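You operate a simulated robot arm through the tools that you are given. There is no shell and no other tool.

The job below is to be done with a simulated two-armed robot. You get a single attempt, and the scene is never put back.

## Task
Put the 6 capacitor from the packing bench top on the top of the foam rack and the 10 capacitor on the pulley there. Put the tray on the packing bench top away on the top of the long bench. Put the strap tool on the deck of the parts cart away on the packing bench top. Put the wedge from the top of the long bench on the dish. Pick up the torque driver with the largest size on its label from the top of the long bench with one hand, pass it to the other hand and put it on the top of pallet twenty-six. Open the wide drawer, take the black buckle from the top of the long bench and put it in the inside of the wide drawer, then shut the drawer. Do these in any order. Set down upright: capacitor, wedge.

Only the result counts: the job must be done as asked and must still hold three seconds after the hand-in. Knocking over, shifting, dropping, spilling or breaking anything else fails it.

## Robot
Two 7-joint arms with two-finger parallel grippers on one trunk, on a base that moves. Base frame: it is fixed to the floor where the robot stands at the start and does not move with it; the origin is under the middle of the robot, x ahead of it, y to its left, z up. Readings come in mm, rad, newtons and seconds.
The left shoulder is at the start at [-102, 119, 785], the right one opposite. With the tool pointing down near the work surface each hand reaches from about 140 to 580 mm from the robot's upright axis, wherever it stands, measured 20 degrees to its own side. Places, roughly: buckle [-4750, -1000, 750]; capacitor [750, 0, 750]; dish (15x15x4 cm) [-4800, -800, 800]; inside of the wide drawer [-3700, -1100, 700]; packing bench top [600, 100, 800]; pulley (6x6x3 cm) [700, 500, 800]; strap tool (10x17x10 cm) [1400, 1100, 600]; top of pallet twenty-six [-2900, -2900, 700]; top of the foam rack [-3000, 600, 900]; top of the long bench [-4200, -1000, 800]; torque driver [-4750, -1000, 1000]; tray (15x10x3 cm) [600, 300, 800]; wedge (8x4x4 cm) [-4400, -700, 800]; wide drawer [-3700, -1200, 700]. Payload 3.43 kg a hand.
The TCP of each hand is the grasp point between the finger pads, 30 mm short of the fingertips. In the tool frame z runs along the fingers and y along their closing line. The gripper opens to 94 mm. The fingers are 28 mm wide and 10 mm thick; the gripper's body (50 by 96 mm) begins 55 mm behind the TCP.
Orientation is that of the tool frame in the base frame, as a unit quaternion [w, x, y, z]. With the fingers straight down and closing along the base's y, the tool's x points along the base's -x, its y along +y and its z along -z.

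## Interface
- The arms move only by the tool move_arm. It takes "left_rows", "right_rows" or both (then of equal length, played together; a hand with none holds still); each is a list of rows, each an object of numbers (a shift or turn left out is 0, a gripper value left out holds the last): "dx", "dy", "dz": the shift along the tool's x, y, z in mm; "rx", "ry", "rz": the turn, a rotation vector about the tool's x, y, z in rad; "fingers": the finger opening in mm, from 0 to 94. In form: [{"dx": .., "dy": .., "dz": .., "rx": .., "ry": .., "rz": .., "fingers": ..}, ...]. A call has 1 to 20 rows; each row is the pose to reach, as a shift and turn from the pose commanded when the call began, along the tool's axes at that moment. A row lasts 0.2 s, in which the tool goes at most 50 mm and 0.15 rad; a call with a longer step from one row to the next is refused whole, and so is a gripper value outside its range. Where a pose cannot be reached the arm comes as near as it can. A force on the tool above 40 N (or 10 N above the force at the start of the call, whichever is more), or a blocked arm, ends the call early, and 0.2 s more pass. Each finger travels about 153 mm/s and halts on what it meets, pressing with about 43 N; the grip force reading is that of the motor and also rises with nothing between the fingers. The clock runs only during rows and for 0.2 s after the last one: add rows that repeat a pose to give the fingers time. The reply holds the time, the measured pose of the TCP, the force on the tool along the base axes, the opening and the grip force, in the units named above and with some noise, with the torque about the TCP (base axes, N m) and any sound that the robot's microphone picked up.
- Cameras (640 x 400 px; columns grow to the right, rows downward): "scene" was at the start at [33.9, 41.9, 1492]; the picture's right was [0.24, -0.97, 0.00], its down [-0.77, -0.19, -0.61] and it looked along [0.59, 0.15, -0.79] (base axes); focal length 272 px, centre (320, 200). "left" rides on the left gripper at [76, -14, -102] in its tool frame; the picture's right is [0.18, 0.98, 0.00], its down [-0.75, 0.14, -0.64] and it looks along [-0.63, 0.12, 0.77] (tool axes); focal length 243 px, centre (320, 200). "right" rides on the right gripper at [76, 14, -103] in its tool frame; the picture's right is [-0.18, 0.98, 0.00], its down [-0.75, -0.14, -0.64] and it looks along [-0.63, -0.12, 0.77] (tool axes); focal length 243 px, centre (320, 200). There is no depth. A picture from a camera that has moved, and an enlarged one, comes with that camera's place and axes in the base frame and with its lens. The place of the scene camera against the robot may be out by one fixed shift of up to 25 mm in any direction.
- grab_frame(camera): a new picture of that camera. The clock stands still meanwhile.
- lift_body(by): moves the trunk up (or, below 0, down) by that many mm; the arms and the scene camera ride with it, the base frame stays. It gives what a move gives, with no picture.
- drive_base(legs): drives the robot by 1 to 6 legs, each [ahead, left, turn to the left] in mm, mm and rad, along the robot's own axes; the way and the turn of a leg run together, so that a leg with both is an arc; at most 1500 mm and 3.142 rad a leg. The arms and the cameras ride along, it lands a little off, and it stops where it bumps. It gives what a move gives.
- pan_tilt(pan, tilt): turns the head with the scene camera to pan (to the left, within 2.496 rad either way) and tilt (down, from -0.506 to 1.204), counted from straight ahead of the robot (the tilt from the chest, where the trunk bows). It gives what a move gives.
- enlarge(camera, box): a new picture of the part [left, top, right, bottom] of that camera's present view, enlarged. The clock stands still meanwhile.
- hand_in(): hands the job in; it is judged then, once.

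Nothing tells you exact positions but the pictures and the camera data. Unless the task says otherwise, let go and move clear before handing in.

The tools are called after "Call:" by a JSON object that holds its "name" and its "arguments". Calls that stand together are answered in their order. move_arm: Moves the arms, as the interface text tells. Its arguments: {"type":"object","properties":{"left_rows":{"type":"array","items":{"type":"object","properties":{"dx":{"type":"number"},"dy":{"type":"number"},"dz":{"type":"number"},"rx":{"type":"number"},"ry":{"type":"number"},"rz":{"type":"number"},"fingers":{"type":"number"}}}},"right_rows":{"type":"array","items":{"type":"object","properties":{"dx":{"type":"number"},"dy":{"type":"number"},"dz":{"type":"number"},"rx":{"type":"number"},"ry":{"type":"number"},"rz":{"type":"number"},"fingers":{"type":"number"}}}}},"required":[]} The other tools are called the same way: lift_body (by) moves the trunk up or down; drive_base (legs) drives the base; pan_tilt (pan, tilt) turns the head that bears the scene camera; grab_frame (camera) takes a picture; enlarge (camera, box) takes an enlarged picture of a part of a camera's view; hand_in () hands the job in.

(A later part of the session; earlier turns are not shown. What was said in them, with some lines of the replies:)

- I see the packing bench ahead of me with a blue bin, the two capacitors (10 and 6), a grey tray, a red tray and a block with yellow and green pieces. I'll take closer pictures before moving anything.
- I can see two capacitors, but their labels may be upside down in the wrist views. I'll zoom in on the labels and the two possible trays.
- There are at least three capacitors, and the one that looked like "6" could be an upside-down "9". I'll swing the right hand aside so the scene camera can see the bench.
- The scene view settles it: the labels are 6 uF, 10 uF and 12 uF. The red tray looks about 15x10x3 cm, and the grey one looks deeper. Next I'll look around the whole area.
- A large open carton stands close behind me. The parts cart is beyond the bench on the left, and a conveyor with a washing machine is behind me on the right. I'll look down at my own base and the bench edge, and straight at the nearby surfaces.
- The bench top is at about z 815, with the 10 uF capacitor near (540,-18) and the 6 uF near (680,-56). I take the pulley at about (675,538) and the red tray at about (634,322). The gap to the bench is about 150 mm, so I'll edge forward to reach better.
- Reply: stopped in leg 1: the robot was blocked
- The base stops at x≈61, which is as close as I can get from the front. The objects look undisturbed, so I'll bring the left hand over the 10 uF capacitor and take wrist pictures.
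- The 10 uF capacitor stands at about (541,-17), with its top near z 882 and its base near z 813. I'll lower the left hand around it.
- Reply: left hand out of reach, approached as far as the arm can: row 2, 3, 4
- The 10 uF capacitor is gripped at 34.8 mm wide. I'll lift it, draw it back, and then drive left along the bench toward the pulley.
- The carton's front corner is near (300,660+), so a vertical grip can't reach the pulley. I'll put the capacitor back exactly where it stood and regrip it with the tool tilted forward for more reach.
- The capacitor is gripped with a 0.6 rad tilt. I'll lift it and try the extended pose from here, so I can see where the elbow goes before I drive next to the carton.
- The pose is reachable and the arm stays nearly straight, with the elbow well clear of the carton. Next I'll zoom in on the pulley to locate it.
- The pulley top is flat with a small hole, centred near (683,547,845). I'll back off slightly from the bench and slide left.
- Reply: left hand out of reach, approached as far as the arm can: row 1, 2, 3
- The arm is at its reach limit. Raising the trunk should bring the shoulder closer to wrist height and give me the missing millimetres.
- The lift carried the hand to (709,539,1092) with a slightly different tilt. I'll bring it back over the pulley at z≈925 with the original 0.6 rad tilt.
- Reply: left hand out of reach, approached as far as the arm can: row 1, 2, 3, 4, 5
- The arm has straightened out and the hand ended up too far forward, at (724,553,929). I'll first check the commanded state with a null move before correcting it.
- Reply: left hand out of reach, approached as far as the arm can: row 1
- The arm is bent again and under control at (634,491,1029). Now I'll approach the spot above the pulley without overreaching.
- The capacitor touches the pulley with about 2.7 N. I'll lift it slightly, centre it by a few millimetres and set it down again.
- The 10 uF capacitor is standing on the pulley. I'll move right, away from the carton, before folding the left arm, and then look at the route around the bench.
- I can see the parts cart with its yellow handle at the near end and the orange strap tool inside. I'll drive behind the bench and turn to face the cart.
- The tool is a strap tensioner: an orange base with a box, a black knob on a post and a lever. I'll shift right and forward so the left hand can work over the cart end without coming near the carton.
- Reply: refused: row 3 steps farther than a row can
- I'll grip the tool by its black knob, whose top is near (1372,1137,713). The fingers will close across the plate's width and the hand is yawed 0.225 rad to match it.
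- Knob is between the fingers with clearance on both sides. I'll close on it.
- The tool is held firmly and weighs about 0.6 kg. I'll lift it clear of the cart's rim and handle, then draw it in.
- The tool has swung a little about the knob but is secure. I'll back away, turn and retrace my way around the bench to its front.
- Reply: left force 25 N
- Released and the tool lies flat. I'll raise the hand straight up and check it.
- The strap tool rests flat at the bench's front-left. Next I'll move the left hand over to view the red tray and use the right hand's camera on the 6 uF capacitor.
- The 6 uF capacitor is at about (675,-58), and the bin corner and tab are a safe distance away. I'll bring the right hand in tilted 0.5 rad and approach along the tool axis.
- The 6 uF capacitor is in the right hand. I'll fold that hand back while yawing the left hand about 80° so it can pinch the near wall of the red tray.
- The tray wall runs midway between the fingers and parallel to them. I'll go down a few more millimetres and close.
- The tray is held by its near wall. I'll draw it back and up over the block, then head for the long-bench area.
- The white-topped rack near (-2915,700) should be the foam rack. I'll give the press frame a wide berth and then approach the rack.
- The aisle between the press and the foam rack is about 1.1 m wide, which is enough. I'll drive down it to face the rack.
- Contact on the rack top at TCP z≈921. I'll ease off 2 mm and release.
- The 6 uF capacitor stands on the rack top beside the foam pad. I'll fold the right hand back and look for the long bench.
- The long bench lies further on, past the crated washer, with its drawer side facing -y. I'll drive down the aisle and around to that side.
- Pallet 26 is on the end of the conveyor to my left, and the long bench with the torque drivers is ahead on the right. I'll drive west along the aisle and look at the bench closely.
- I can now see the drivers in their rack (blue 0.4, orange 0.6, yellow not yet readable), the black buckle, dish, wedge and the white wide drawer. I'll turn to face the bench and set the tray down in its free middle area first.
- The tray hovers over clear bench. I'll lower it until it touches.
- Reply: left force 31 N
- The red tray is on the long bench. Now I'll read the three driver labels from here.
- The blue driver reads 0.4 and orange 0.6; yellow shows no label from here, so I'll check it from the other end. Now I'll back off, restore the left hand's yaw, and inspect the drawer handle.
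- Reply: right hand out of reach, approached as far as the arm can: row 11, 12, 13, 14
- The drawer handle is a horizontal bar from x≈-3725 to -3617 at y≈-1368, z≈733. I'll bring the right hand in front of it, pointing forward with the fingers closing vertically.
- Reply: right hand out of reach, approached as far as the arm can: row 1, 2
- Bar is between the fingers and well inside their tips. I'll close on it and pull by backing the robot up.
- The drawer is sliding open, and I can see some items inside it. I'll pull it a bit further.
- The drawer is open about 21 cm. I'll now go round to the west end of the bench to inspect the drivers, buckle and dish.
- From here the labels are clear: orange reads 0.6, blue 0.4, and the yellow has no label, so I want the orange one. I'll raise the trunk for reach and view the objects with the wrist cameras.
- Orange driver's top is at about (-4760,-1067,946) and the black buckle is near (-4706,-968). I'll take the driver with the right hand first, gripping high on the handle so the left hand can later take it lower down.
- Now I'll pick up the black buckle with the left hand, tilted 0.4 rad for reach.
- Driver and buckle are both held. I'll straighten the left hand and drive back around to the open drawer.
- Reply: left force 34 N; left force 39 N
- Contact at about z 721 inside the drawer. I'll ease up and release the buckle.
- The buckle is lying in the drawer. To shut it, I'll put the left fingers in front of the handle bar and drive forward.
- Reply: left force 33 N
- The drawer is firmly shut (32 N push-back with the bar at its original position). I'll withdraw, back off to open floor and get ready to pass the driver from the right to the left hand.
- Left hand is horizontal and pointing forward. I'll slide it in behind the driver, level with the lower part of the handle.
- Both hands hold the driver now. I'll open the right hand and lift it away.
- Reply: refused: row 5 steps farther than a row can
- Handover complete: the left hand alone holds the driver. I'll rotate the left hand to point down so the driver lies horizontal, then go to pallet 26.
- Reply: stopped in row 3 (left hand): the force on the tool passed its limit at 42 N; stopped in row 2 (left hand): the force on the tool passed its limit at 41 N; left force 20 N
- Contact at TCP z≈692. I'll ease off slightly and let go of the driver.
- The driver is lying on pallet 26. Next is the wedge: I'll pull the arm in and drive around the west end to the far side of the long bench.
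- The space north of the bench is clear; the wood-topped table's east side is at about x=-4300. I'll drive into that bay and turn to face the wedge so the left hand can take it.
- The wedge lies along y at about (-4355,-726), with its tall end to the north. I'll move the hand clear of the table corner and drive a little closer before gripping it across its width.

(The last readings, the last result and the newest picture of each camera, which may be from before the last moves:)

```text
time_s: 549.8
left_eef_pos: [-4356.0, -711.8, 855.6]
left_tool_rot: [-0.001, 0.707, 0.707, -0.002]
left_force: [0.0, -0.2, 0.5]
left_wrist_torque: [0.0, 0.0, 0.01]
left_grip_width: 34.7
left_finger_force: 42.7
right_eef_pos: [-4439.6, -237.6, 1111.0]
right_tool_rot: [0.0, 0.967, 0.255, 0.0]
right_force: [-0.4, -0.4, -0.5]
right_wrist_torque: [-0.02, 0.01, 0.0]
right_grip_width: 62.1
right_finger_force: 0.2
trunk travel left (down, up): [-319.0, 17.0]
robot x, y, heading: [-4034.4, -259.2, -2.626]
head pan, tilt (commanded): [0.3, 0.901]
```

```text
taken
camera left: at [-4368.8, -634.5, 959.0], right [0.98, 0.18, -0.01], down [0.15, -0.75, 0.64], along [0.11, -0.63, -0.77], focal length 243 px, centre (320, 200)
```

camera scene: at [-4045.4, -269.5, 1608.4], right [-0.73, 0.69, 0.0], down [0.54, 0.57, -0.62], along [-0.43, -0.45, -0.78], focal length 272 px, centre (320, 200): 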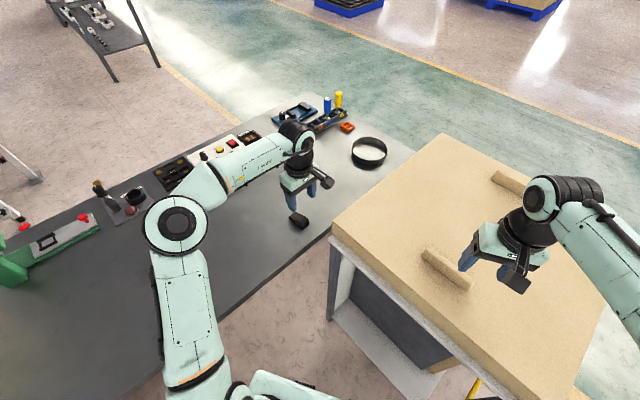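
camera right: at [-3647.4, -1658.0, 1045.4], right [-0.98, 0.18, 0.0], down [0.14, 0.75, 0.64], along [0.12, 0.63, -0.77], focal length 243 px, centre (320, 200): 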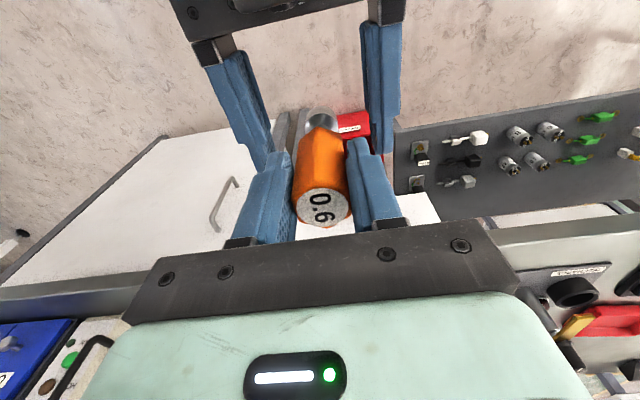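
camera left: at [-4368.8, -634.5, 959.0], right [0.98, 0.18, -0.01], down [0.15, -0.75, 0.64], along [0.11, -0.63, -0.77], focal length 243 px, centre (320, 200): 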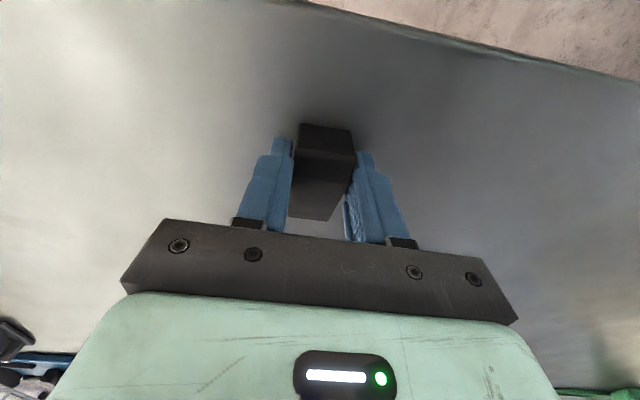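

The wedge is gripped across its width. I'll lift it and back out of the bay.

Call:
{"name": "move_arm", "arguments": {"left_rows": [{"dz": -15}, {"dz": -45}, {"dz": -85}, {"dz": -120}, {"dx": 10, "dy": 30, "dz": -145}, {"dx": 40, "dy": 60, "dz": -165}, {"dx": 75, "dy": 85, "dz": -180}, {"dx": 110, "dy": 105, "dz": -190}]}}

Call:
{"name": "grab_frame", "arguments": {"camera": "left"}}

Call:
{"name": "grab_frame", "arguments": {"camera": "scene"}}

```text
time_s: 551.6
left_eef_pos: [-4249.6, -598.8, 1045.2]
left_tool_rot: [0.0, 0.706, 0.708, -0.003]
left_force: [-0.4, 0.3, -0.5]
left_wrist_torque: [0.02, -0.01, -0.02]
left_grip_width: 34.7
left_finger_force: 43.2
right_eef_pos: [-4438.3, -237.5, 1112.6]
right_tool_rot: [0.002, 0.967, 0.255, -0.002]
right_force: [-0.2, -0.2, -1.0]
right_wrist_torque: [-0.02, -0.01, -0.02]
right_grip_width: 62.2
right_finger_force: 0.0
trunk travel left (down, up): [-319.0, 17.0]
robot x, y, heading: [-4040.8, -262.3, -2.629]
head pan, tilt (commanded): [0.3, 0.901]
```

```text
taken
camera left: at [-4261.1, -522.7, 1148.5], right [0.98, 0.19, -0.01], down [0.15, -0.75, 0.64], along [0.12, -0.63, -0.76], focal length 243 px, centre (320, 200)
```

left: 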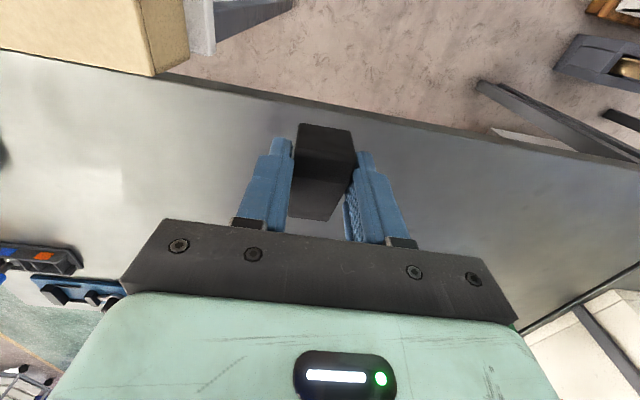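

```text
taken
camera scene: at [-4044.8, -268.1, 1608.4], right [-0.73, 0.69, 0.0], down [0.54, 0.57, -0.62], along [-0.43, -0.45, -0.78], focal length 272 px, centre (320, 200)
```

scene: 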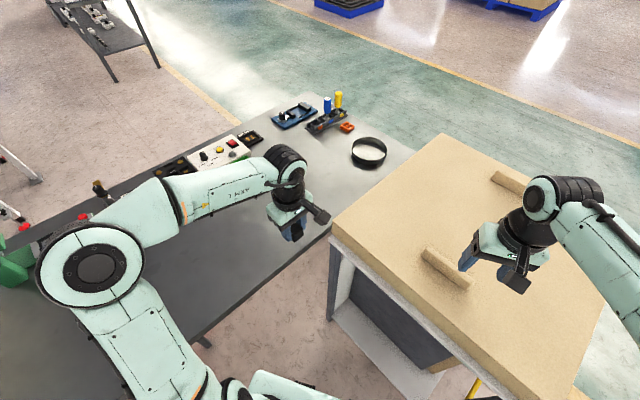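

Call:
{"name": "drive_base", "arguments": {"legs": [[-52, 30, 0], [-467, -827, 0], [0, 0, 2.628]]}}

Call:
{"name": "drive_base", "arguments": {"legs": [[-1490, 0, 0], [0, -800, 0], [0, -790, 0]]}}

Call:
{"name": "pan_tilt", "arguments": {"pan": 0.1, "tilt": 0.8}}

Call:
{"name": "grab_frame", "arguments": {"camera": "scene"}}

Call:
{"name": "grab_frame", "arguments": {"camera": "left"}}

```text
time_s: 566.0
left_eef_pos: [-3620.6, 882.1, 1046.1]
left_tool_rot: [0.003, -0.509, 0.861, -0.001]
left_force: [0.0, 0.1, 0.1]
left_wrist_torque: [0.01, 0.01, 0.0]
left_grip_width: 31.3
left_finger_force: 43.1
right_eef_pos: [-3627.1, 471.5, 1112.6]
right_tool_rot: [0.001, -0.007, 1.0, -0.001]
right_force: [0.3, -0.2, -0.6]
right_wrist_torque: [0.01, 0.0, 0.04]
right_grip_width: 61.8
right_finger_force: 0.1
trunk travel left (down, up): [-319.0, 17.0]
robot x, y, heading: [-3969.6, 683.7, 0.01]
head pan, tilt (commanded): [0.3, 0.901]
```

```text
time_s: 587.2
left_eef_pos: [-5090.0, -708.9, 1046.1]
left_tool_rot: [0.003, -0.509, 0.861, -0.001]
left_force: [-0.5, 0.6, -0.7]
left_wrist_torque: [-0.04, 0.01, 0.01]
left_grip_width: 30.7
left_finger_force: 43.0
right_eef_pos: [-5097.9, -1117.4, 1111.8]
right_tool_rot: [0.001, -0.006, 1.0, 0.0]
right_force: [-0.6, -0.8, 0.1]
right_wrist_torque: [-0.01, 0.03, 0.01]
right_grip_width: 61.8
right_finger_force: 0.1
trunk travel left (down, up): [-319.0, 17.0]
robot x, y, heading: [-5439.0, -901.6, 0.01]
head pan, tilt (commanded): [0.3, 0.901]
```

```text
time_s: 587.9
left_eef_pos: [-5089.9, -708.9, 1045.9]
left_tool_rot: [0.003, -0.508, 0.861, -0.001]
left_force: [0.1, 0.0, -1.8]
left_wrist_torque: [0.01, 0.02, 0.01]
left_grip_width: 31.0
left_finger_force: 42.6
right_eef_pos: [-5097.3, -1117.2, 1111.6]
right_tool_rot: [0.0, -0.005, 1.0, 0.0]
right_force: [-0.5, 0.2, -0.4]
right_wrist_torque: [0.0, -0.01, 0.0]
right_grip_width: 62.2
right_finger_force: 0.0
trunk travel left (down, up): [-319.0, 17.0]
robot x, y, heading: [-5438.2, -904.3, 0.01]
head pan, tilt (commanded): [0.099, 0.799]
```

```text
taken
camera scene: at [-5400.0, -871.0, 1616.3], right [0.11, -0.99, 0.0], down [-0.71, -0.08, -0.7], along [0.69, 0.08, -0.72], focal length 272 px, centre (320, 200)
```

scene: 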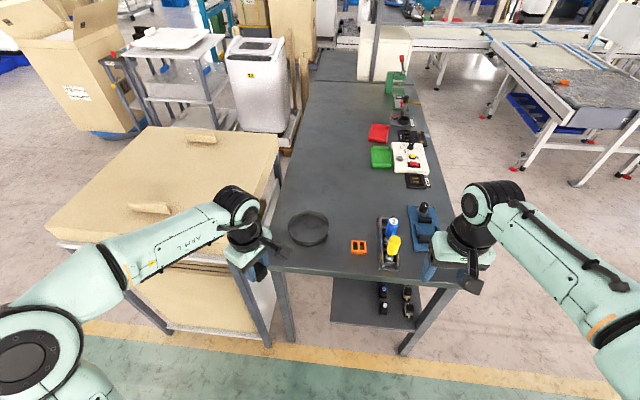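

```text
taken
camera left: at [-5112.6, -783.4, 1148.3], right [-0.95, 0.31, -0.01], down [0.24, 0.73, 0.64], along [0.21, 0.61, -0.77], focal length 243 px, centre (320, 200)
```

left: 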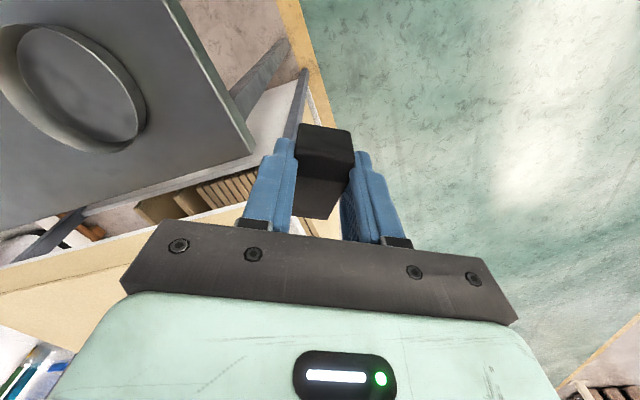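

Call:
{"name": "enlarge", "arguments": {"camera": "left", "box": [220, 90, 420, 250]}}

Call:
{"name": "enlarge", "arguments": {"camera": "scene", "box": [200, 170, 360, 290]}}

Call:
{"name": "enlarge", "arguments": {"camera": "scene", "box": [540, 60, 600, 110]}}

```text
2.50 times, centred on (320, 170) of left
camera zoom: at [-5112.6, -783.4, 1148.3], right [-0.95, 0.31, -0.01], down [0.24, 0.73, 0.64], along [0.21, 0.61, -0.77], focal length 606 px, centre (320, 275)
```

zoom: 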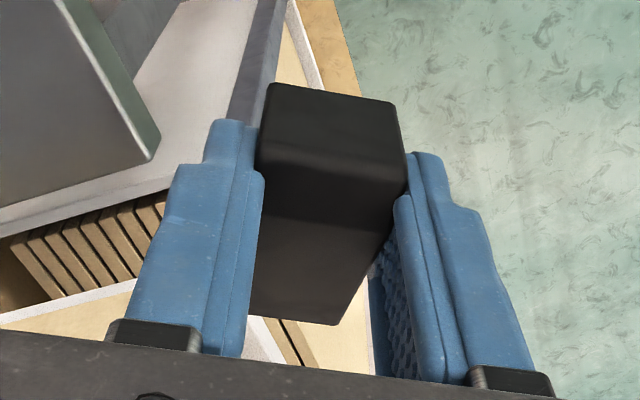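

```text
3.33 times, centred on (280, 230) of scene
camera zoom: at [-5400.0, -871.0, 1616.3], right [0.11, -0.99, 0.0], down [-0.71, -0.08, -0.7], along [0.69, 0.08, -0.72], focal length 908 px, centre (453, 100)
```

zoom: 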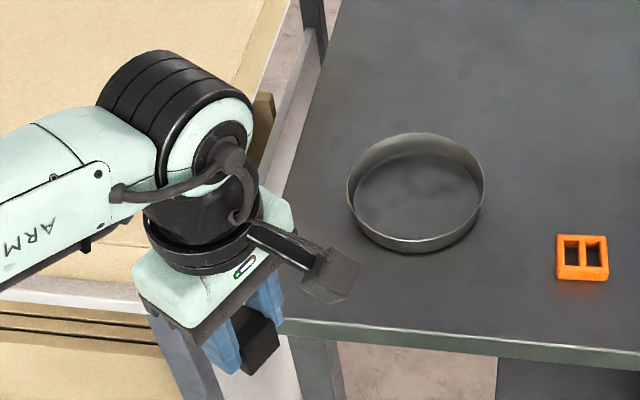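

```text
8.00 times, centred on (570, 85) of scene
camera zoom: at [-5400.0, -871.0, 1616.3], right [0.11, -0.99, 0.0], down [-0.71, -0.08, -0.7], along [0.69, 0.08, -0.72], focal length 2180 px, centre (-1680, 1120)
```

zoom: 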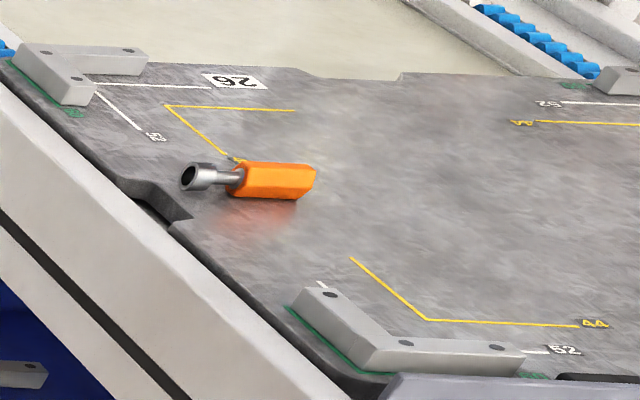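

The driver is resting well on pallet 26. I'll drive up to the west end and bring the wedge over the dish.

Call:
{"name": "drive_base", "arguments": {"legs": [[170, 0, 0]]}}

Call:
{"name": "move_arm", "arguments": {"left_rows": [{"dz": 0}]}}

Call:
{"name": "grab_frame", "arguments": {"camera": "left"}}

Call:
{"name": "grab_frame", "arguments": {"camera": "scene"}}

```text
time_s: 589.4
left_eef_pos: [-4924.2, -706.1, 1046.7]
left_tool_rot: [0.003, -0.509, 0.861, -0.002]
left_force: [0.4, 0.7, -1.1]
left_wrist_torque: [-0.04, 0.04, 0.03]
left_grip_width: 30.8
left_finger_force: 42.9
right_eef_pos: [-4930.8, -1116.7, 1111.7]
right_tool_rot: [0.001, -0.005, 1.0, 0.001]
right_force: [-0.6, -0.4, 0.3]
right_wrist_torque: [-0.04, -0.02, 0.0]
right_grip_width: 62.1
right_finger_force: 0.1
trunk travel left (down, up): [-319.0, 17.0]
robot x, y, heading: [-5273.0, -901.3, 0.013]
head pan, tilt (commanded): [0.099, 0.799]
```

```text
time_s: 589.8
left_eef_pos: [-4924.5, -705.4, 1045.5]
left_tool_rot: [0.002, -0.509, 0.861, -0.001]
left_force: [-0.6, 0.9, -0.7]
left_wrist_torque: [0.01, -0.01, -0.03]
left_grip_width: 30.9
left_finger_force: 43.0
right_eef_pos: [-4932.1, -1116.4, 1113.2]
right_tool_rot: [0.002, -0.005, 1.0, 0.0]
right_force: [0.2, -0.2, 0.3]
right_wrist_torque: [0.05, 0.01, 0.0]
right_grip_width: 62.2
right_finger_force: 0.0
trunk travel left (down, up): [-319.0, 17.0]
robot x, y, heading: [-5274.6, -901.4, 0.004]
head pan, tilt (commanded): [0.099, 0.799]
```

```text
taken
camera left: at [-4947.7, -781.3, 1148.4], right [-0.95, 0.31, -0.01], down [0.24, 0.73, 0.64], along [0.21, 0.61, -0.77], focal length 243 px, centre (320, 200)
```

left: 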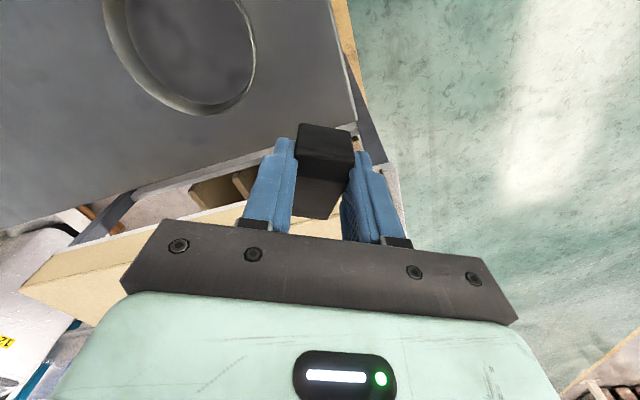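

```text
taken
camera scene: at [-5235.2, -869.3, 1616.2], right [0.11, -0.99, 0.0], down [-0.71, -0.08, -0.7], along [0.69, 0.08, -0.72], focal length 272 px, centre (320, 200)
```

scene: 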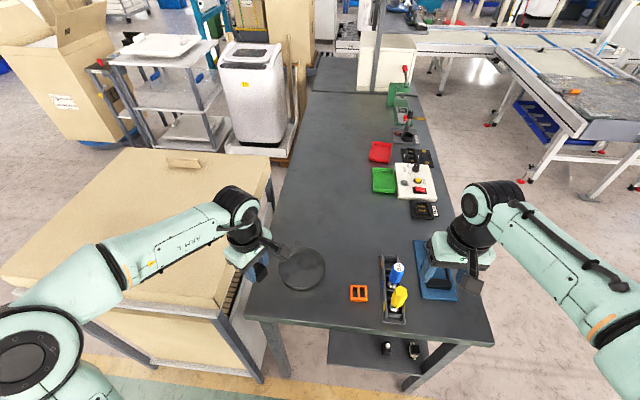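

Call:
{"name": "move_arm", "arguments": {"left_rows": [{"dx": 1.5, "dy": -18.1, "dz": 5, "rz": 0.133}, {"dx": 3.1, "dy": -36.2, "dz": 12, "rz": 0.267}, {"dx": 4.6, "dy": -54.4, "dz": 20, "rz": 0.4}, {"dx": 6.2, "dy": -72.5, "dz": 30, "rz": 0.533}, {"dx": 7.7, "dy": -90.6, "dz": 42, "rz": 0.666}, {"dx": 9.2, "dy": -108.8, "dz": 56, "rz": 0.8}, {"dx": 10.8, "dy": -126.9, "dz": 70, "rz": 0.933}, {"dx": 12.3, "dy": -145, "dz": 86, "rz": 1.066}, {"dx": 12.3, "dy": -145, "dz": 86, "rz": 1.066}]}}

Call:
{"name": "grab_frame", "arguments": {"camera": "left"}}

Call:
{"name": "enlarge", "arguments": {"camera": "left", "box": [200, 20, 460, 220]}}

```text
time_s: 591.8
left_eef_pos: [-4801.1, -787.1, 961.8]
left_tool_rot: [0.002, 0.0, 1.0, 0.0]
left_force: [0.8, -0.3, -0.6]
left_wrist_torque: [0.01, 0.01, -0.01]
left_grip_width: 30.8
left_finger_force: 42.9
right_eef_pos: [-4932.2, -1115.1, 1112.2]
right_tool_rot: [0.001, -0.005, 1.0, 0.001]
right_force: [-0.6, 0.0, 0.0]
right_wrist_torque: [-0.02, 0.01, 0.01]
right_grip_width: 61.9
right_finger_force: 0.0
trunk travel left (down, up): [-319.0, 17.0]
robot x, y, heading: [-5273.9, -905.2, 0.008]
head pan, tilt (commanded): [0.099, 0.799]
```

```text
taken
camera left: at [-4876.9, -802.6, 1063.5], right [-0.18, 0.98, 0.0], down [0.75, 0.14, 0.65], along [0.64, 0.12, -0.76], focal length 243 px, centre (320, 200)
```

left: 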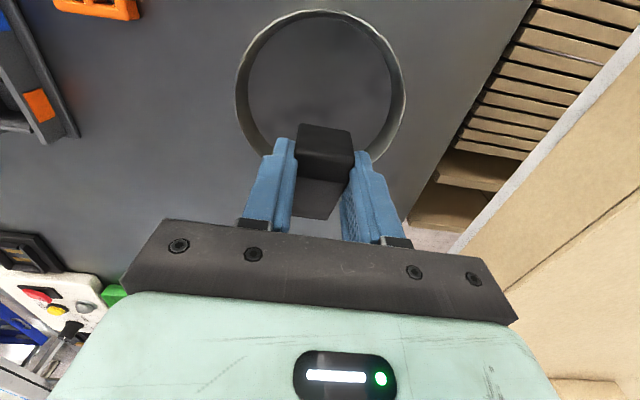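

```text
2.00 times, centred on (330, 120) of left
camera zoom: at [-4876.9, -802.6, 1063.5], right [-0.18, 0.98, 0.0], down [0.75, 0.14, 0.65], along [0.64, 0.12, -0.76], focal length 485 px, centre (300, 360)
```

zoom: 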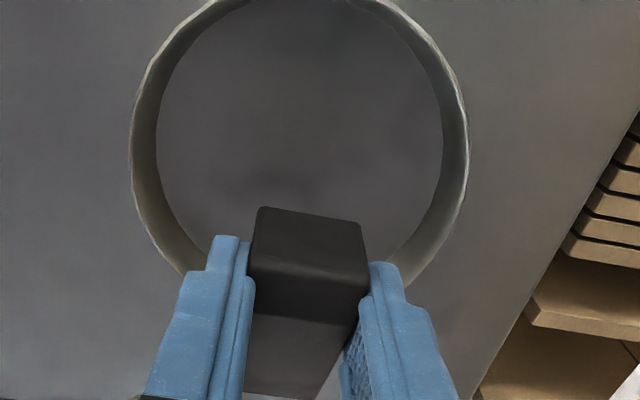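

Call:
{"name": "move_arm", "arguments": {"left_rows": [{"dx": 9, "dy": -0.5, "dz": 15}, {"dx": 18, "dy": -1, "dz": 35}, {"dx": 18, "dy": -1, "dz": 60}, {"dx": 18, "dy": -1, "dz": 80}, {"dx": 18, "dy": -1, "dz": 80}]}}

Call:
{"name": "grab_frame", "arguments": {"camera": "left"}}

Call:
{"name": "enlarge", "arguments": {"camera": "scene", "box": [210, 190, 370, 310]}}

```text
time_s: 593.0
left_eef_pos: [-4818.2, -788.8, 880.6]
left_tool_rot: [0.002, -0.001, 1.0, -0.001]
left_force: [0.2, 0.6, -0.3]
left_wrist_torque: [0.04, 0.01, 0.02]
left_grip_width: 30.6
left_finger_force: 42.6
right_eef_pos: [-4930.9, -1116.0, 1111.3]
right_tool_rot: [0.002, -0.006, 1.0, 0.0]
right_force: [0.3, -0.6, 0.1]
right_wrist_torque: [0.02, -0.03, -0.02]
right_grip_width: 61.8
right_finger_force: 0.0
trunk travel left (down, up): [-319.0, 17.0]
robot x, y, heading: [-5274.3, -904.3, 0.01]
head pan, tilt (commanded): [0.099, 0.799]
```

```text
taken
camera left: at [-4894.2, -803.9, 982.5], right [-0.19, 0.98, 0.0], down [0.75, 0.14, 0.65], along [0.64, 0.12, -0.76], focal length 243 px, centre (320, 200)
```

left: 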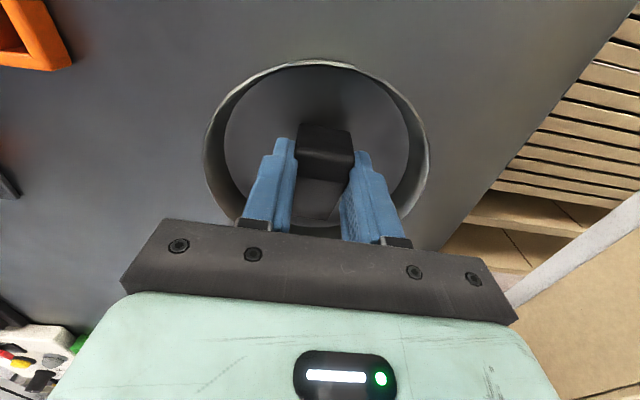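

```text
3.33 times, centred on (290, 250) of scene
camera zoom: at [-5233.9, -869.4, 1616.3], right [0.11, -0.99, 0.0], down [-0.71, -0.08, -0.7], along [0.69, 0.08, -0.72], focal length 908 px, centre (420, 33)
```

zoom: 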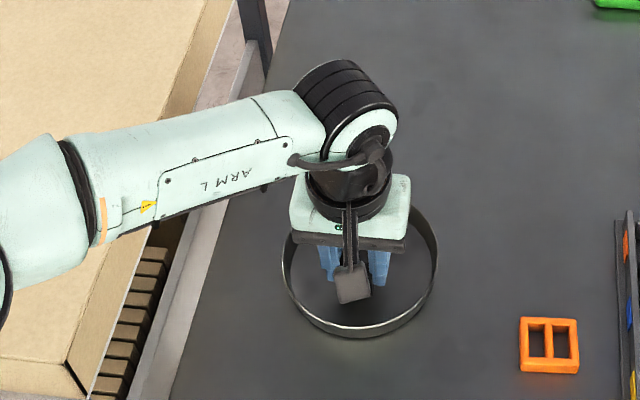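

Call:
{"name": "move_arm", "arguments": {"left_rows": [{"dz": 5}, {"dz": 10}, {"dz": 13}, {"dz": 13}]}}

Call:
{"name": "move_arm", "arguments": {"left_rows": [{"dz": 2}, {"dz": 4}, {"dz": 4}]}}

Call:
{"name": "grab_frame", "arguments": {"camera": "left"}}

```text
time_s: 594.0
left_eef_pos: [-4819.4, -788.7, 867.8]
left_tool_rot: [0.003, -0.001, 1.0, 0.0]
left_force: [-0.4, -0.9, -0.5]
left_wrist_torque: [0.03, 0.0, -0.01]
left_grip_width: 30.7
left_finger_force: 42.7
right_eef_pos: [-4930.7, -1115.7, 1111.6]
right_tool_rot: [0.001, -0.005, 1.0, 0.0]
right_force: [-0.4, 0.8, 0.2]
right_wrist_torque: [-0.02, 0.03, 0.02]
right_grip_width: 61.9
right_finger_force: 0.1
trunk travel left (down, up): [-319.0, 17.0]
robot x, y, heading: [-5272.3, -900.1, 0.008]
head pan, tilt (commanded): [0.099, 0.799]
```

```text
time_s: 594.8
left_eef_pos: [-4818.5, -788.4, 862.9]
left_tool_rot: [0.002, -0.001, 1.0, 0.0]
left_force: [0.3, -0.2, -1.1]
left_wrist_torque: [0.0, -0.01, 0.0]
left_grip_width: 30.9
left_finger_force: 43.2
right_eef_pos: [-4930.9, -1116.1, 1112.0]
right_tool_rot: [0.0, -0.006, 1.0, 0.0]
right_force: [0.0, 0.0, 0.5]
right_wrist_torque: [0.0, 0.0, -0.01]
right_grip_width: 61.9
right_finger_force: 0.1
trunk travel left (down, up): [-319.0, 17.0]
robot x, y, heading: [-5272.5, -901.6, 0.009]
head pan, tilt (commanded): [0.099, 0.799]
```

```text
taken
camera left: at [-4894.3, -804.0, 965.6], right [-0.19, 0.98, 0.0], down [0.75, 0.14, 0.65], along [0.64, 0.12, -0.76], focal length 243 px, centre (320, 200)
```

left: 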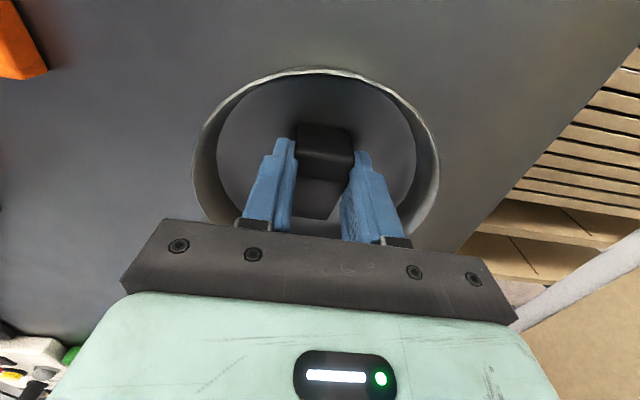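

Call:
{"name": "move_arm", "arguments": {"left_rows": [{"dz": 1.5}, {"dz": 3}, {"dz": 3}]}}

Call:
{"name": "move_arm", "arguments": {"left_rows": [{"dz": 1.5}, {"dz": 2.5}, {"dz": 2.5}]}}

```text
time_s: 595.6
left_eef_pos: [-4818.0, -788.6, 863.6]
left_tool_rot: [0.005, -0.001, 1.0, 0.0]
left_force: [-0.8, 2.2, 18.5]
left_wrist_torque: [-0.04, 0.29, -0.06]
left_grip_width: 31.0
left_finger_force: 43.5
right_eef_pos: [-4932.0, -1115.4, 1112.2]
right_tool_rot: [0.002, -0.005, 1.0, 0.0]
right_force: [-0.4, 0.7, 0.3]
right_wrist_torque: [0.0, 0.01, 0.0]
right_grip_width: 62.2
right_finger_force: 0.1
trunk travel left (down, up): [-319.0, 17.0]
robot x, y, heading: [-5276.3, -897.3, 0.009]
head pan, tilt (commanded): [0.099, 0.799]
```

```text
time_s: 596.3
left_eef_pos: [-4818.5, -789.2, 864.0]
left_tool_rot: [0.007, -0.001, 1.0, -0.001]
left_force: [-5.0, 2.0, 15.5]
left_wrist_torque: [-0.02, 0.43, -0.02]
left_grip_width: 30.7
left_finger_force: 43.3
right_eef_pos: [-4933.0, -1115.1, 1111.8]
right_tool_rot: [0.002, -0.005, 1.0, 0.0]
right_force: [-0.3, -0.2, -0.1]
right_wrist_torque: [-0.01, 0.01, -0.04]
right_grip_width: 61.9
right_finger_force: 0.1
trunk travel left (down, up): [-319.0, 17.0]
robot x, y, heading: [-5275.2, -905.5, 0.011]
head pan, tilt (commanded): [0.099, 0.799]
stopped in row 3 (left hand): the force on the tool passed its limit at 41 N (the readings are from after the stop); the commanded pose is now the measured one
```

Call:
{"name": "move_arm", "arguments": {"left_rows": [{"dz": -1}, {"dz": -1, "fingers": 45}, {"dz": -1, "fingers": 58}, {"dz": -1, "fingers": 58}]}}

Call:
{"name": "grab_frame", "arguments": {"camera": "left"}}

Call:
{"name": "move_arm", "arguments": {"left_rows": [{"dz": -20}, {"dz": -50}, {"dz": -85}, {"dz": -120}, {"dx": 40, "dz": -140}, {"dx": 80, "dz": -150}]}}

Call:
{"name": "grab_frame", "arguments": {"camera": "left"}}

Call:
{"name": "enlarge", "arguments": {"camera": "scene", "box": [210, 190, 370, 310]}}

```text
time_s: 597.3
left_eef_pos: [-4817.4, -789.5, 862.0]
left_tool_rot: [0.006, -0.001, 1.0, -0.001]
left_force: [-1.0, -0.3, -0.7]
left_wrist_torque: [-0.01, 0.0, 0.05]
left_grip_width: 58.0
left_finger_force: 0.1
right_eef_pos: [-4931.2, -1115.3, 1110.4]
right_tool_rot: [0.0, -0.005, 1.0, 0.0]
right_force: [0.1, -0.4, -0.7]
right_wrist_torque: [0.01, 0.01, 0.03]
right_grip_width: 61.9
right_finger_force: 0.0
trunk travel left (down, up): [-319.0, 17.0]
robot x, y, heading: [-5275.3, -901.2, 0.009]
head pan, tilt (commanded): [0.099, 0.799]
```

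```text
taken
camera left: at [-4893.5, -804.1, 963.1], right [-0.19, 0.98, 0.0], down [0.75, 0.14, 0.65], along [0.64, 0.12, -0.76], focal length 243 px, centre (320, 200)
```

left: 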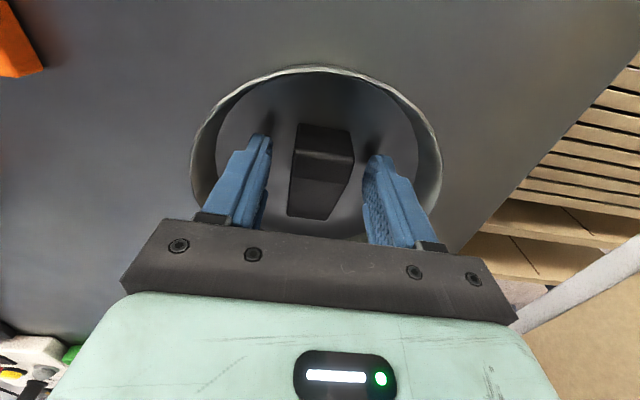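

```text
time_s: 598.7
left_eef_pos: [-4902.1, -789.9, 1012.3]
left_tool_rot: [0.006, -0.001, 1.0, 0.0]
left_force: [-0.7, -0.2, -0.3]
left_wrist_torque: [0.01, -0.01, -0.01]
left_grip_width: 58.3
left_finger_force: 0.1
right_eef_pos: [-4931.5, -1116.2, 1112.5]
right_tool_rot: [0.002, -0.005, 1.0, 0.0]
right_force: [-0.3, 0.5, -0.2]
right_wrist_torque: [0.0, -0.02, 0.0]
right_grip_width: 62.1
right_finger_force: 0.0
trunk travel left (down, up): [-319.0, 17.0]
robot x, y, heading: [-5275.6, -900.0, 0.01]
head pan, tilt (commanded): [0.099, 0.799]
```

```text
taken
camera left: at [-4977.2, -805.5, 1112.7], right [-0.19, 0.98, 0.0], down [0.75, 0.14, 0.65], along [0.64, 0.12, -0.76], focal length 243 px, centre (320, 200)
```

left: 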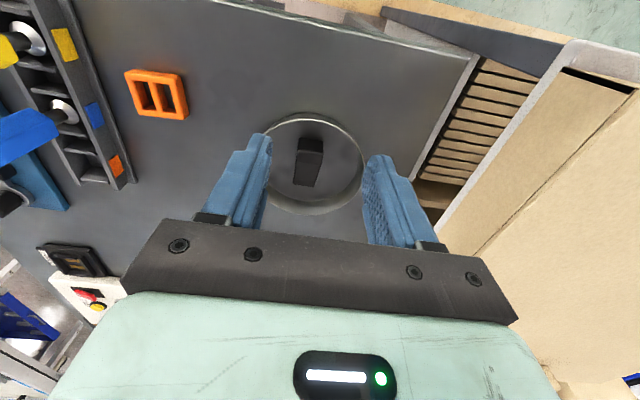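

```text
3.33 times, centred on (290, 250) of scene
camera zoom: at [-5234.9, -869.4, 1616.3], right [0.11, -0.99, 0.0], down [-0.71, -0.08, -0.7], along [0.69, 0.08, -0.72], focal length 908 px, centre (420, 33)
```

zoom: 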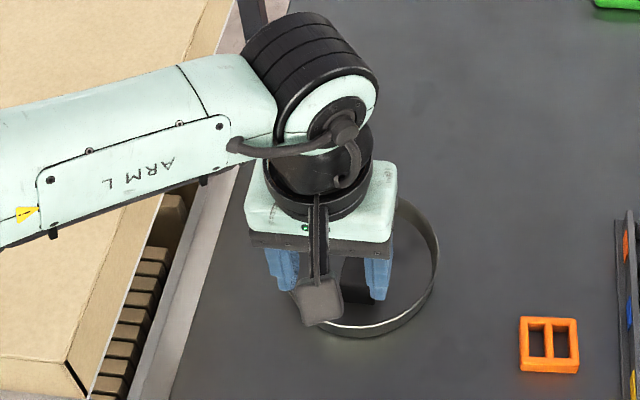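

The wedge sits upright in the dish. I'll withdraw the arm, back off, and take a final look over this area.

Call:
{"name": "move_arm", "arguments": {"left_rows": [{"dx": 40, "dz": -20}, {"dx": 75, "dz": -40}]}}

Call:
{"name": "drive_base", "arguments": {"legs": [[-250, 0, 0]]}}

Call:
{"name": "grab_frame", "arguments": {"camera": "scene"}}

Call:
{"name": "enlarge", "arguments": {"camera": "scene", "box": [250, 150, 450, 290]}}

Call:
{"name": "enlarge", "arguments": {"camera": "scene", "box": [330, 60, 450, 180]}}

```text
time_s: 599.3
left_eef_pos: [-4976.7, -789.8, 1049.9]
left_tool_rot: [0.006, 0.0, 1.0, 0.0]
left_force: [-0.8, 0.0, 0.4]
left_wrist_torque: [0.03, 0.01, -0.01]
left_grip_width: 57.7
left_finger_force: 0.1
right_eef_pos: [-4931.6, -1116.9, 1111.7]
right_tool_rot: [0.002, -0.006, 1.0, 0.001]
right_force: [0.2, 0.2, 0.0]
right_wrist_torque: [0.01, -0.03, -0.04]
right_grip_width: 61.9
right_finger_force: 0.1
trunk travel left (down, up): [-319.0, 17.0]
robot x, y, heading: [-5273.5, -902.2, 0.008]
head pan, tilt (commanded): [0.099, 0.799]
```

```text
time_s: 601.1
left_eef_pos: [-5224.2, -791.8, 1049.7]
left_tool_rot: [0.006, 0.001, 1.0, 0.0]
left_force: [0.5, -0.3, 1.0]
left_wrist_torque: [-0.03, -0.02, 0.02]
left_grip_width: 57.7
left_finger_force: 0.0
right_eef_pos: [-5181.5, -1118.9, 1112.6]
right_tool_rot: [0.001, -0.005, 1.0, -0.001]
right_force: [-0.5, -0.2, -0.5]
right_wrist_torque: [0.0, -0.01, 0.01]
right_grip_width: 62.0
right_finger_force: 0.1
trunk travel left (down, up): [-319.0, 17.0]
robot x, y, heading: [-5520.1, -901.2, 0.007]
head pan, tilt (commanded): [0.099, 0.799]
```

```text
taken
camera scene: at [-5483.8, -872.0, 1616.5], right [0.11, -0.99, 0.0], down [-0.71, -0.08, -0.7], along [0.69, 0.08, -0.72], focal length 272 px, centre (320, 200)
```

scene: 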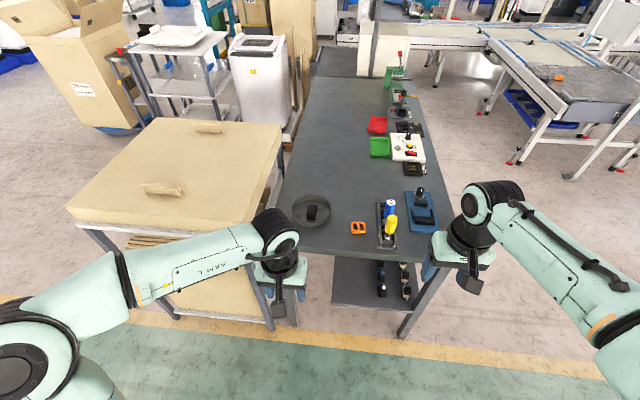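

```text
2.86 times, centred on (350, 220) of scene
camera zoom: at [-5483.8, -872.0, 1616.5], right [0.11, -0.99, 0.0], down [-0.71, -0.08, -0.7], along [0.69, 0.08, -0.72], focal length 779 px, centre (234, 143)
```

zoom: 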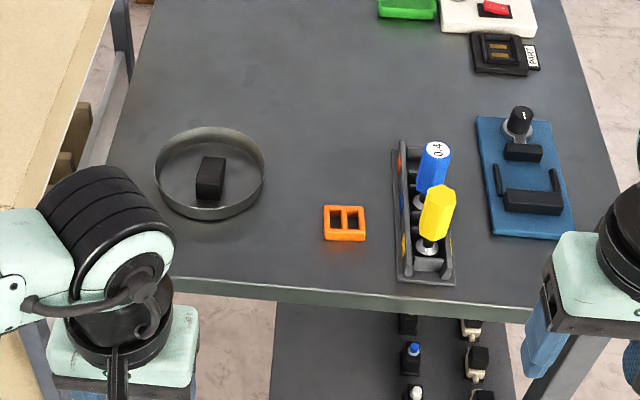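

```text
3.33 times, centred on (390, 120) of scene
camera zoom: at [-5483.8, -872.0, 1616.5], right [0.11, -0.99, 0.0], down [-0.71, -0.08, -0.7], along [0.69, 0.08, -0.72], focal length 908 px, centre (87, 467)
```

zoom: 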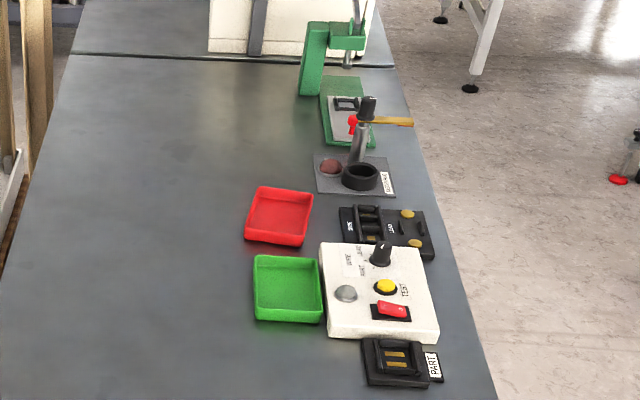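

Call:
{"name": "pan_tilt", "arguments": {"pan": 0.45, "tilt": 0.35}}

Call:
{"name": "grab_frame", "arguments": {"camera": "scene"}}

Call:
{"name": "enlarge", "arguments": {"camera": "scene", "box": [240, 110, 340, 190]}}

Call:
{"name": "enlarge", "arguments": {"camera": "scene", "box": [300, 40, 460, 130]}}

```text
time_s: 602.0
left_eef_pos: [-5224.4, -793.1, 1050.8]
left_tool_rot: [0.005, 0.0, 1.0, -0.001]
left_force: [0.4, -0.6, 0.3]
left_wrist_torque: [-0.02, 0.0, 0.0]
left_grip_width: 57.9
left_finger_force: 0.1
right_eef_pos: [-5181.1, -1119.7, 1111.3]
right_tool_rot: [0.001, -0.006, 1.0, 0.0]
right_force: [0.2, -0.8, -0.4]
right_wrist_torque: [0.0, -0.02, -0.04]
right_grip_width: 62.0
right_finger_force: 0.1
trunk travel left (down, up): [-319.0, 17.0]
robot x, y, heading: [-5523.4, -904.0, 0.013]
head pan, tilt (commanded): [0.45, 0.351]
```

```text
taken
camera scene: at [-5480.5, -839.5, 1655.9], right [0.44, -0.9, 0.0], down [-0.31, -0.15, -0.94], along [0.84, 0.42, -0.34], focal length 272 px, centre (320, 200)
```

scene: 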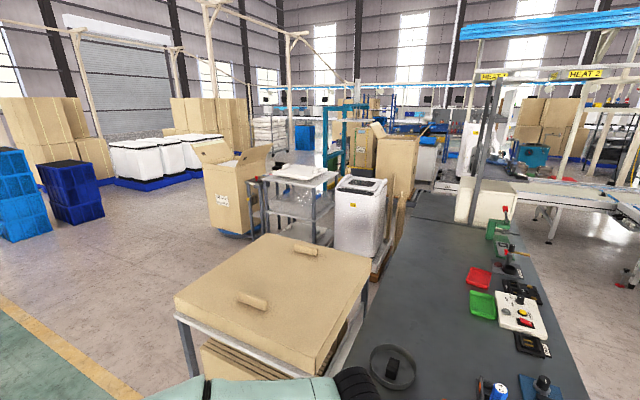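

```text
5.00 times, centred on (290, 150) of scene
camera zoom: at [-5480.5, -839.5, 1655.9], right [0.44, -0.9, 0.0], down [-0.31, -0.15, -0.94], along [0.84, 0.42, -0.34], focal length 1362 px, centre (470, 450)
```

zoom: 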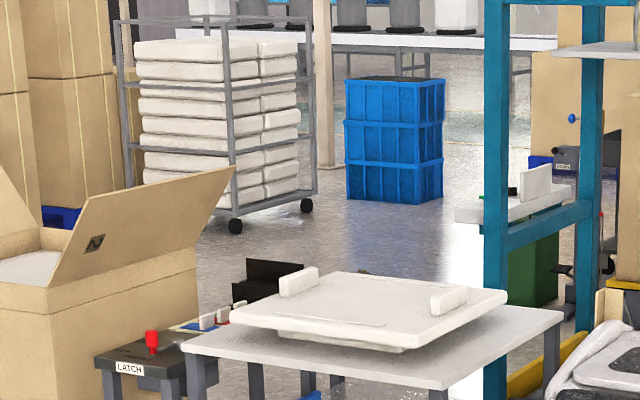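

```text
4.00 times, centred on (380, 85) of scene
camera zoom: at [-5480.5, -839.5, 1655.9], right [0.44, -0.9, 0.0], down [-0.31, -0.15, -0.94], along [0.84, 0.42, -0.34], focal length 1090 px, centre (80, 660)
```

zoom: 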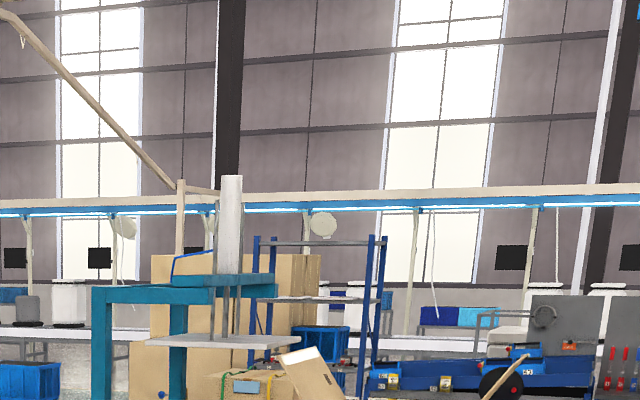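

Call:
{"name": "enlarge", "arguments": {"camera": "scene", "box": [290, 154, 325, 180]}}

```text
15.38 times, centred on (308, 167) of scene
camera zoom: at [-5480.5, -839.5, 1655.9], right [0.44, -0.9, 0.0], down [-0.31, -0.15, -0.94], along [0.84, 0.42, -0.34], focal length 4192 px, centre (512, 708)
```

zoom: 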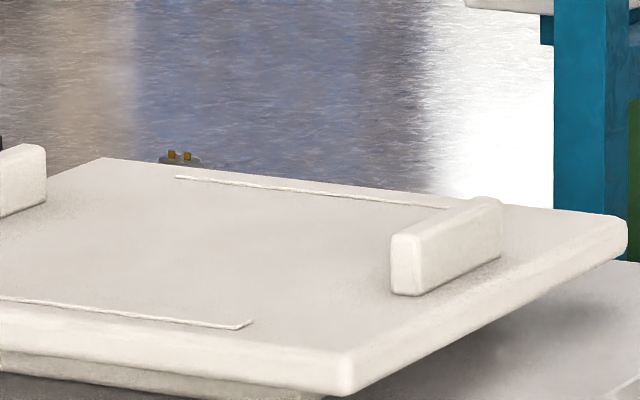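

Every item is in place, as far as the pictures show:
- **Capacitors:** the 10 uF stands on the pulley and the 6 uF stands on the foam rack top.
- **Tray:** the red tray is on the long bench.
- **Strap tool:** it lies on the packing bench.
- **Wedge:** it is upright in the dish.
- **Torque driver:** the orange 0.6 driver was passed from the right hand to the left and is on pallet 26.
- **Buckle:** the black buckle is in the shut wide drawer.

I could see the 6 uF, tray, wedge and driver in late views. The packing-bench items and the drawer were last checked when I left them. Both hands are empty and clear, so I'm handing in.

Call:
{"name": "hand_in", "arguments": {}}

```text
The job is handed in.
```

I finished all six parts of the job and handed it in; no score has come back. The packing-bench items and the drawer were last seen when I left them. The tray, wedge and driver, and the terminals of the 6 uF capacitor, were in view at the end.

- **Capacitors:** the 6 uF stands upright on the foam rack top, on the bare strip beside the foam pad. The 10 uF stands upright on the pulley.
- **Tray:** there were two trays on the packing bench. I took the red one, because its size and position matched the brief, and put it on the long bench.
- **Strap tool:** it lies flat at the front-left of the packing bench.
- **Wedge:** it is upright in the dish.
- **Torque driver:** I took the orange one, labelled 0.6. The blue one reads 0.4, and I found no label on the yellow one from any side I saw. The right hand picked it up and passed it to the left, which laid it on pallet 26.
- **Black buckle:** it is in the wide drawer. I pushed the drawer shut until the handle was back where it started.

The base bumped the packing bench once while I was edging up to it; nothing appeared to move.
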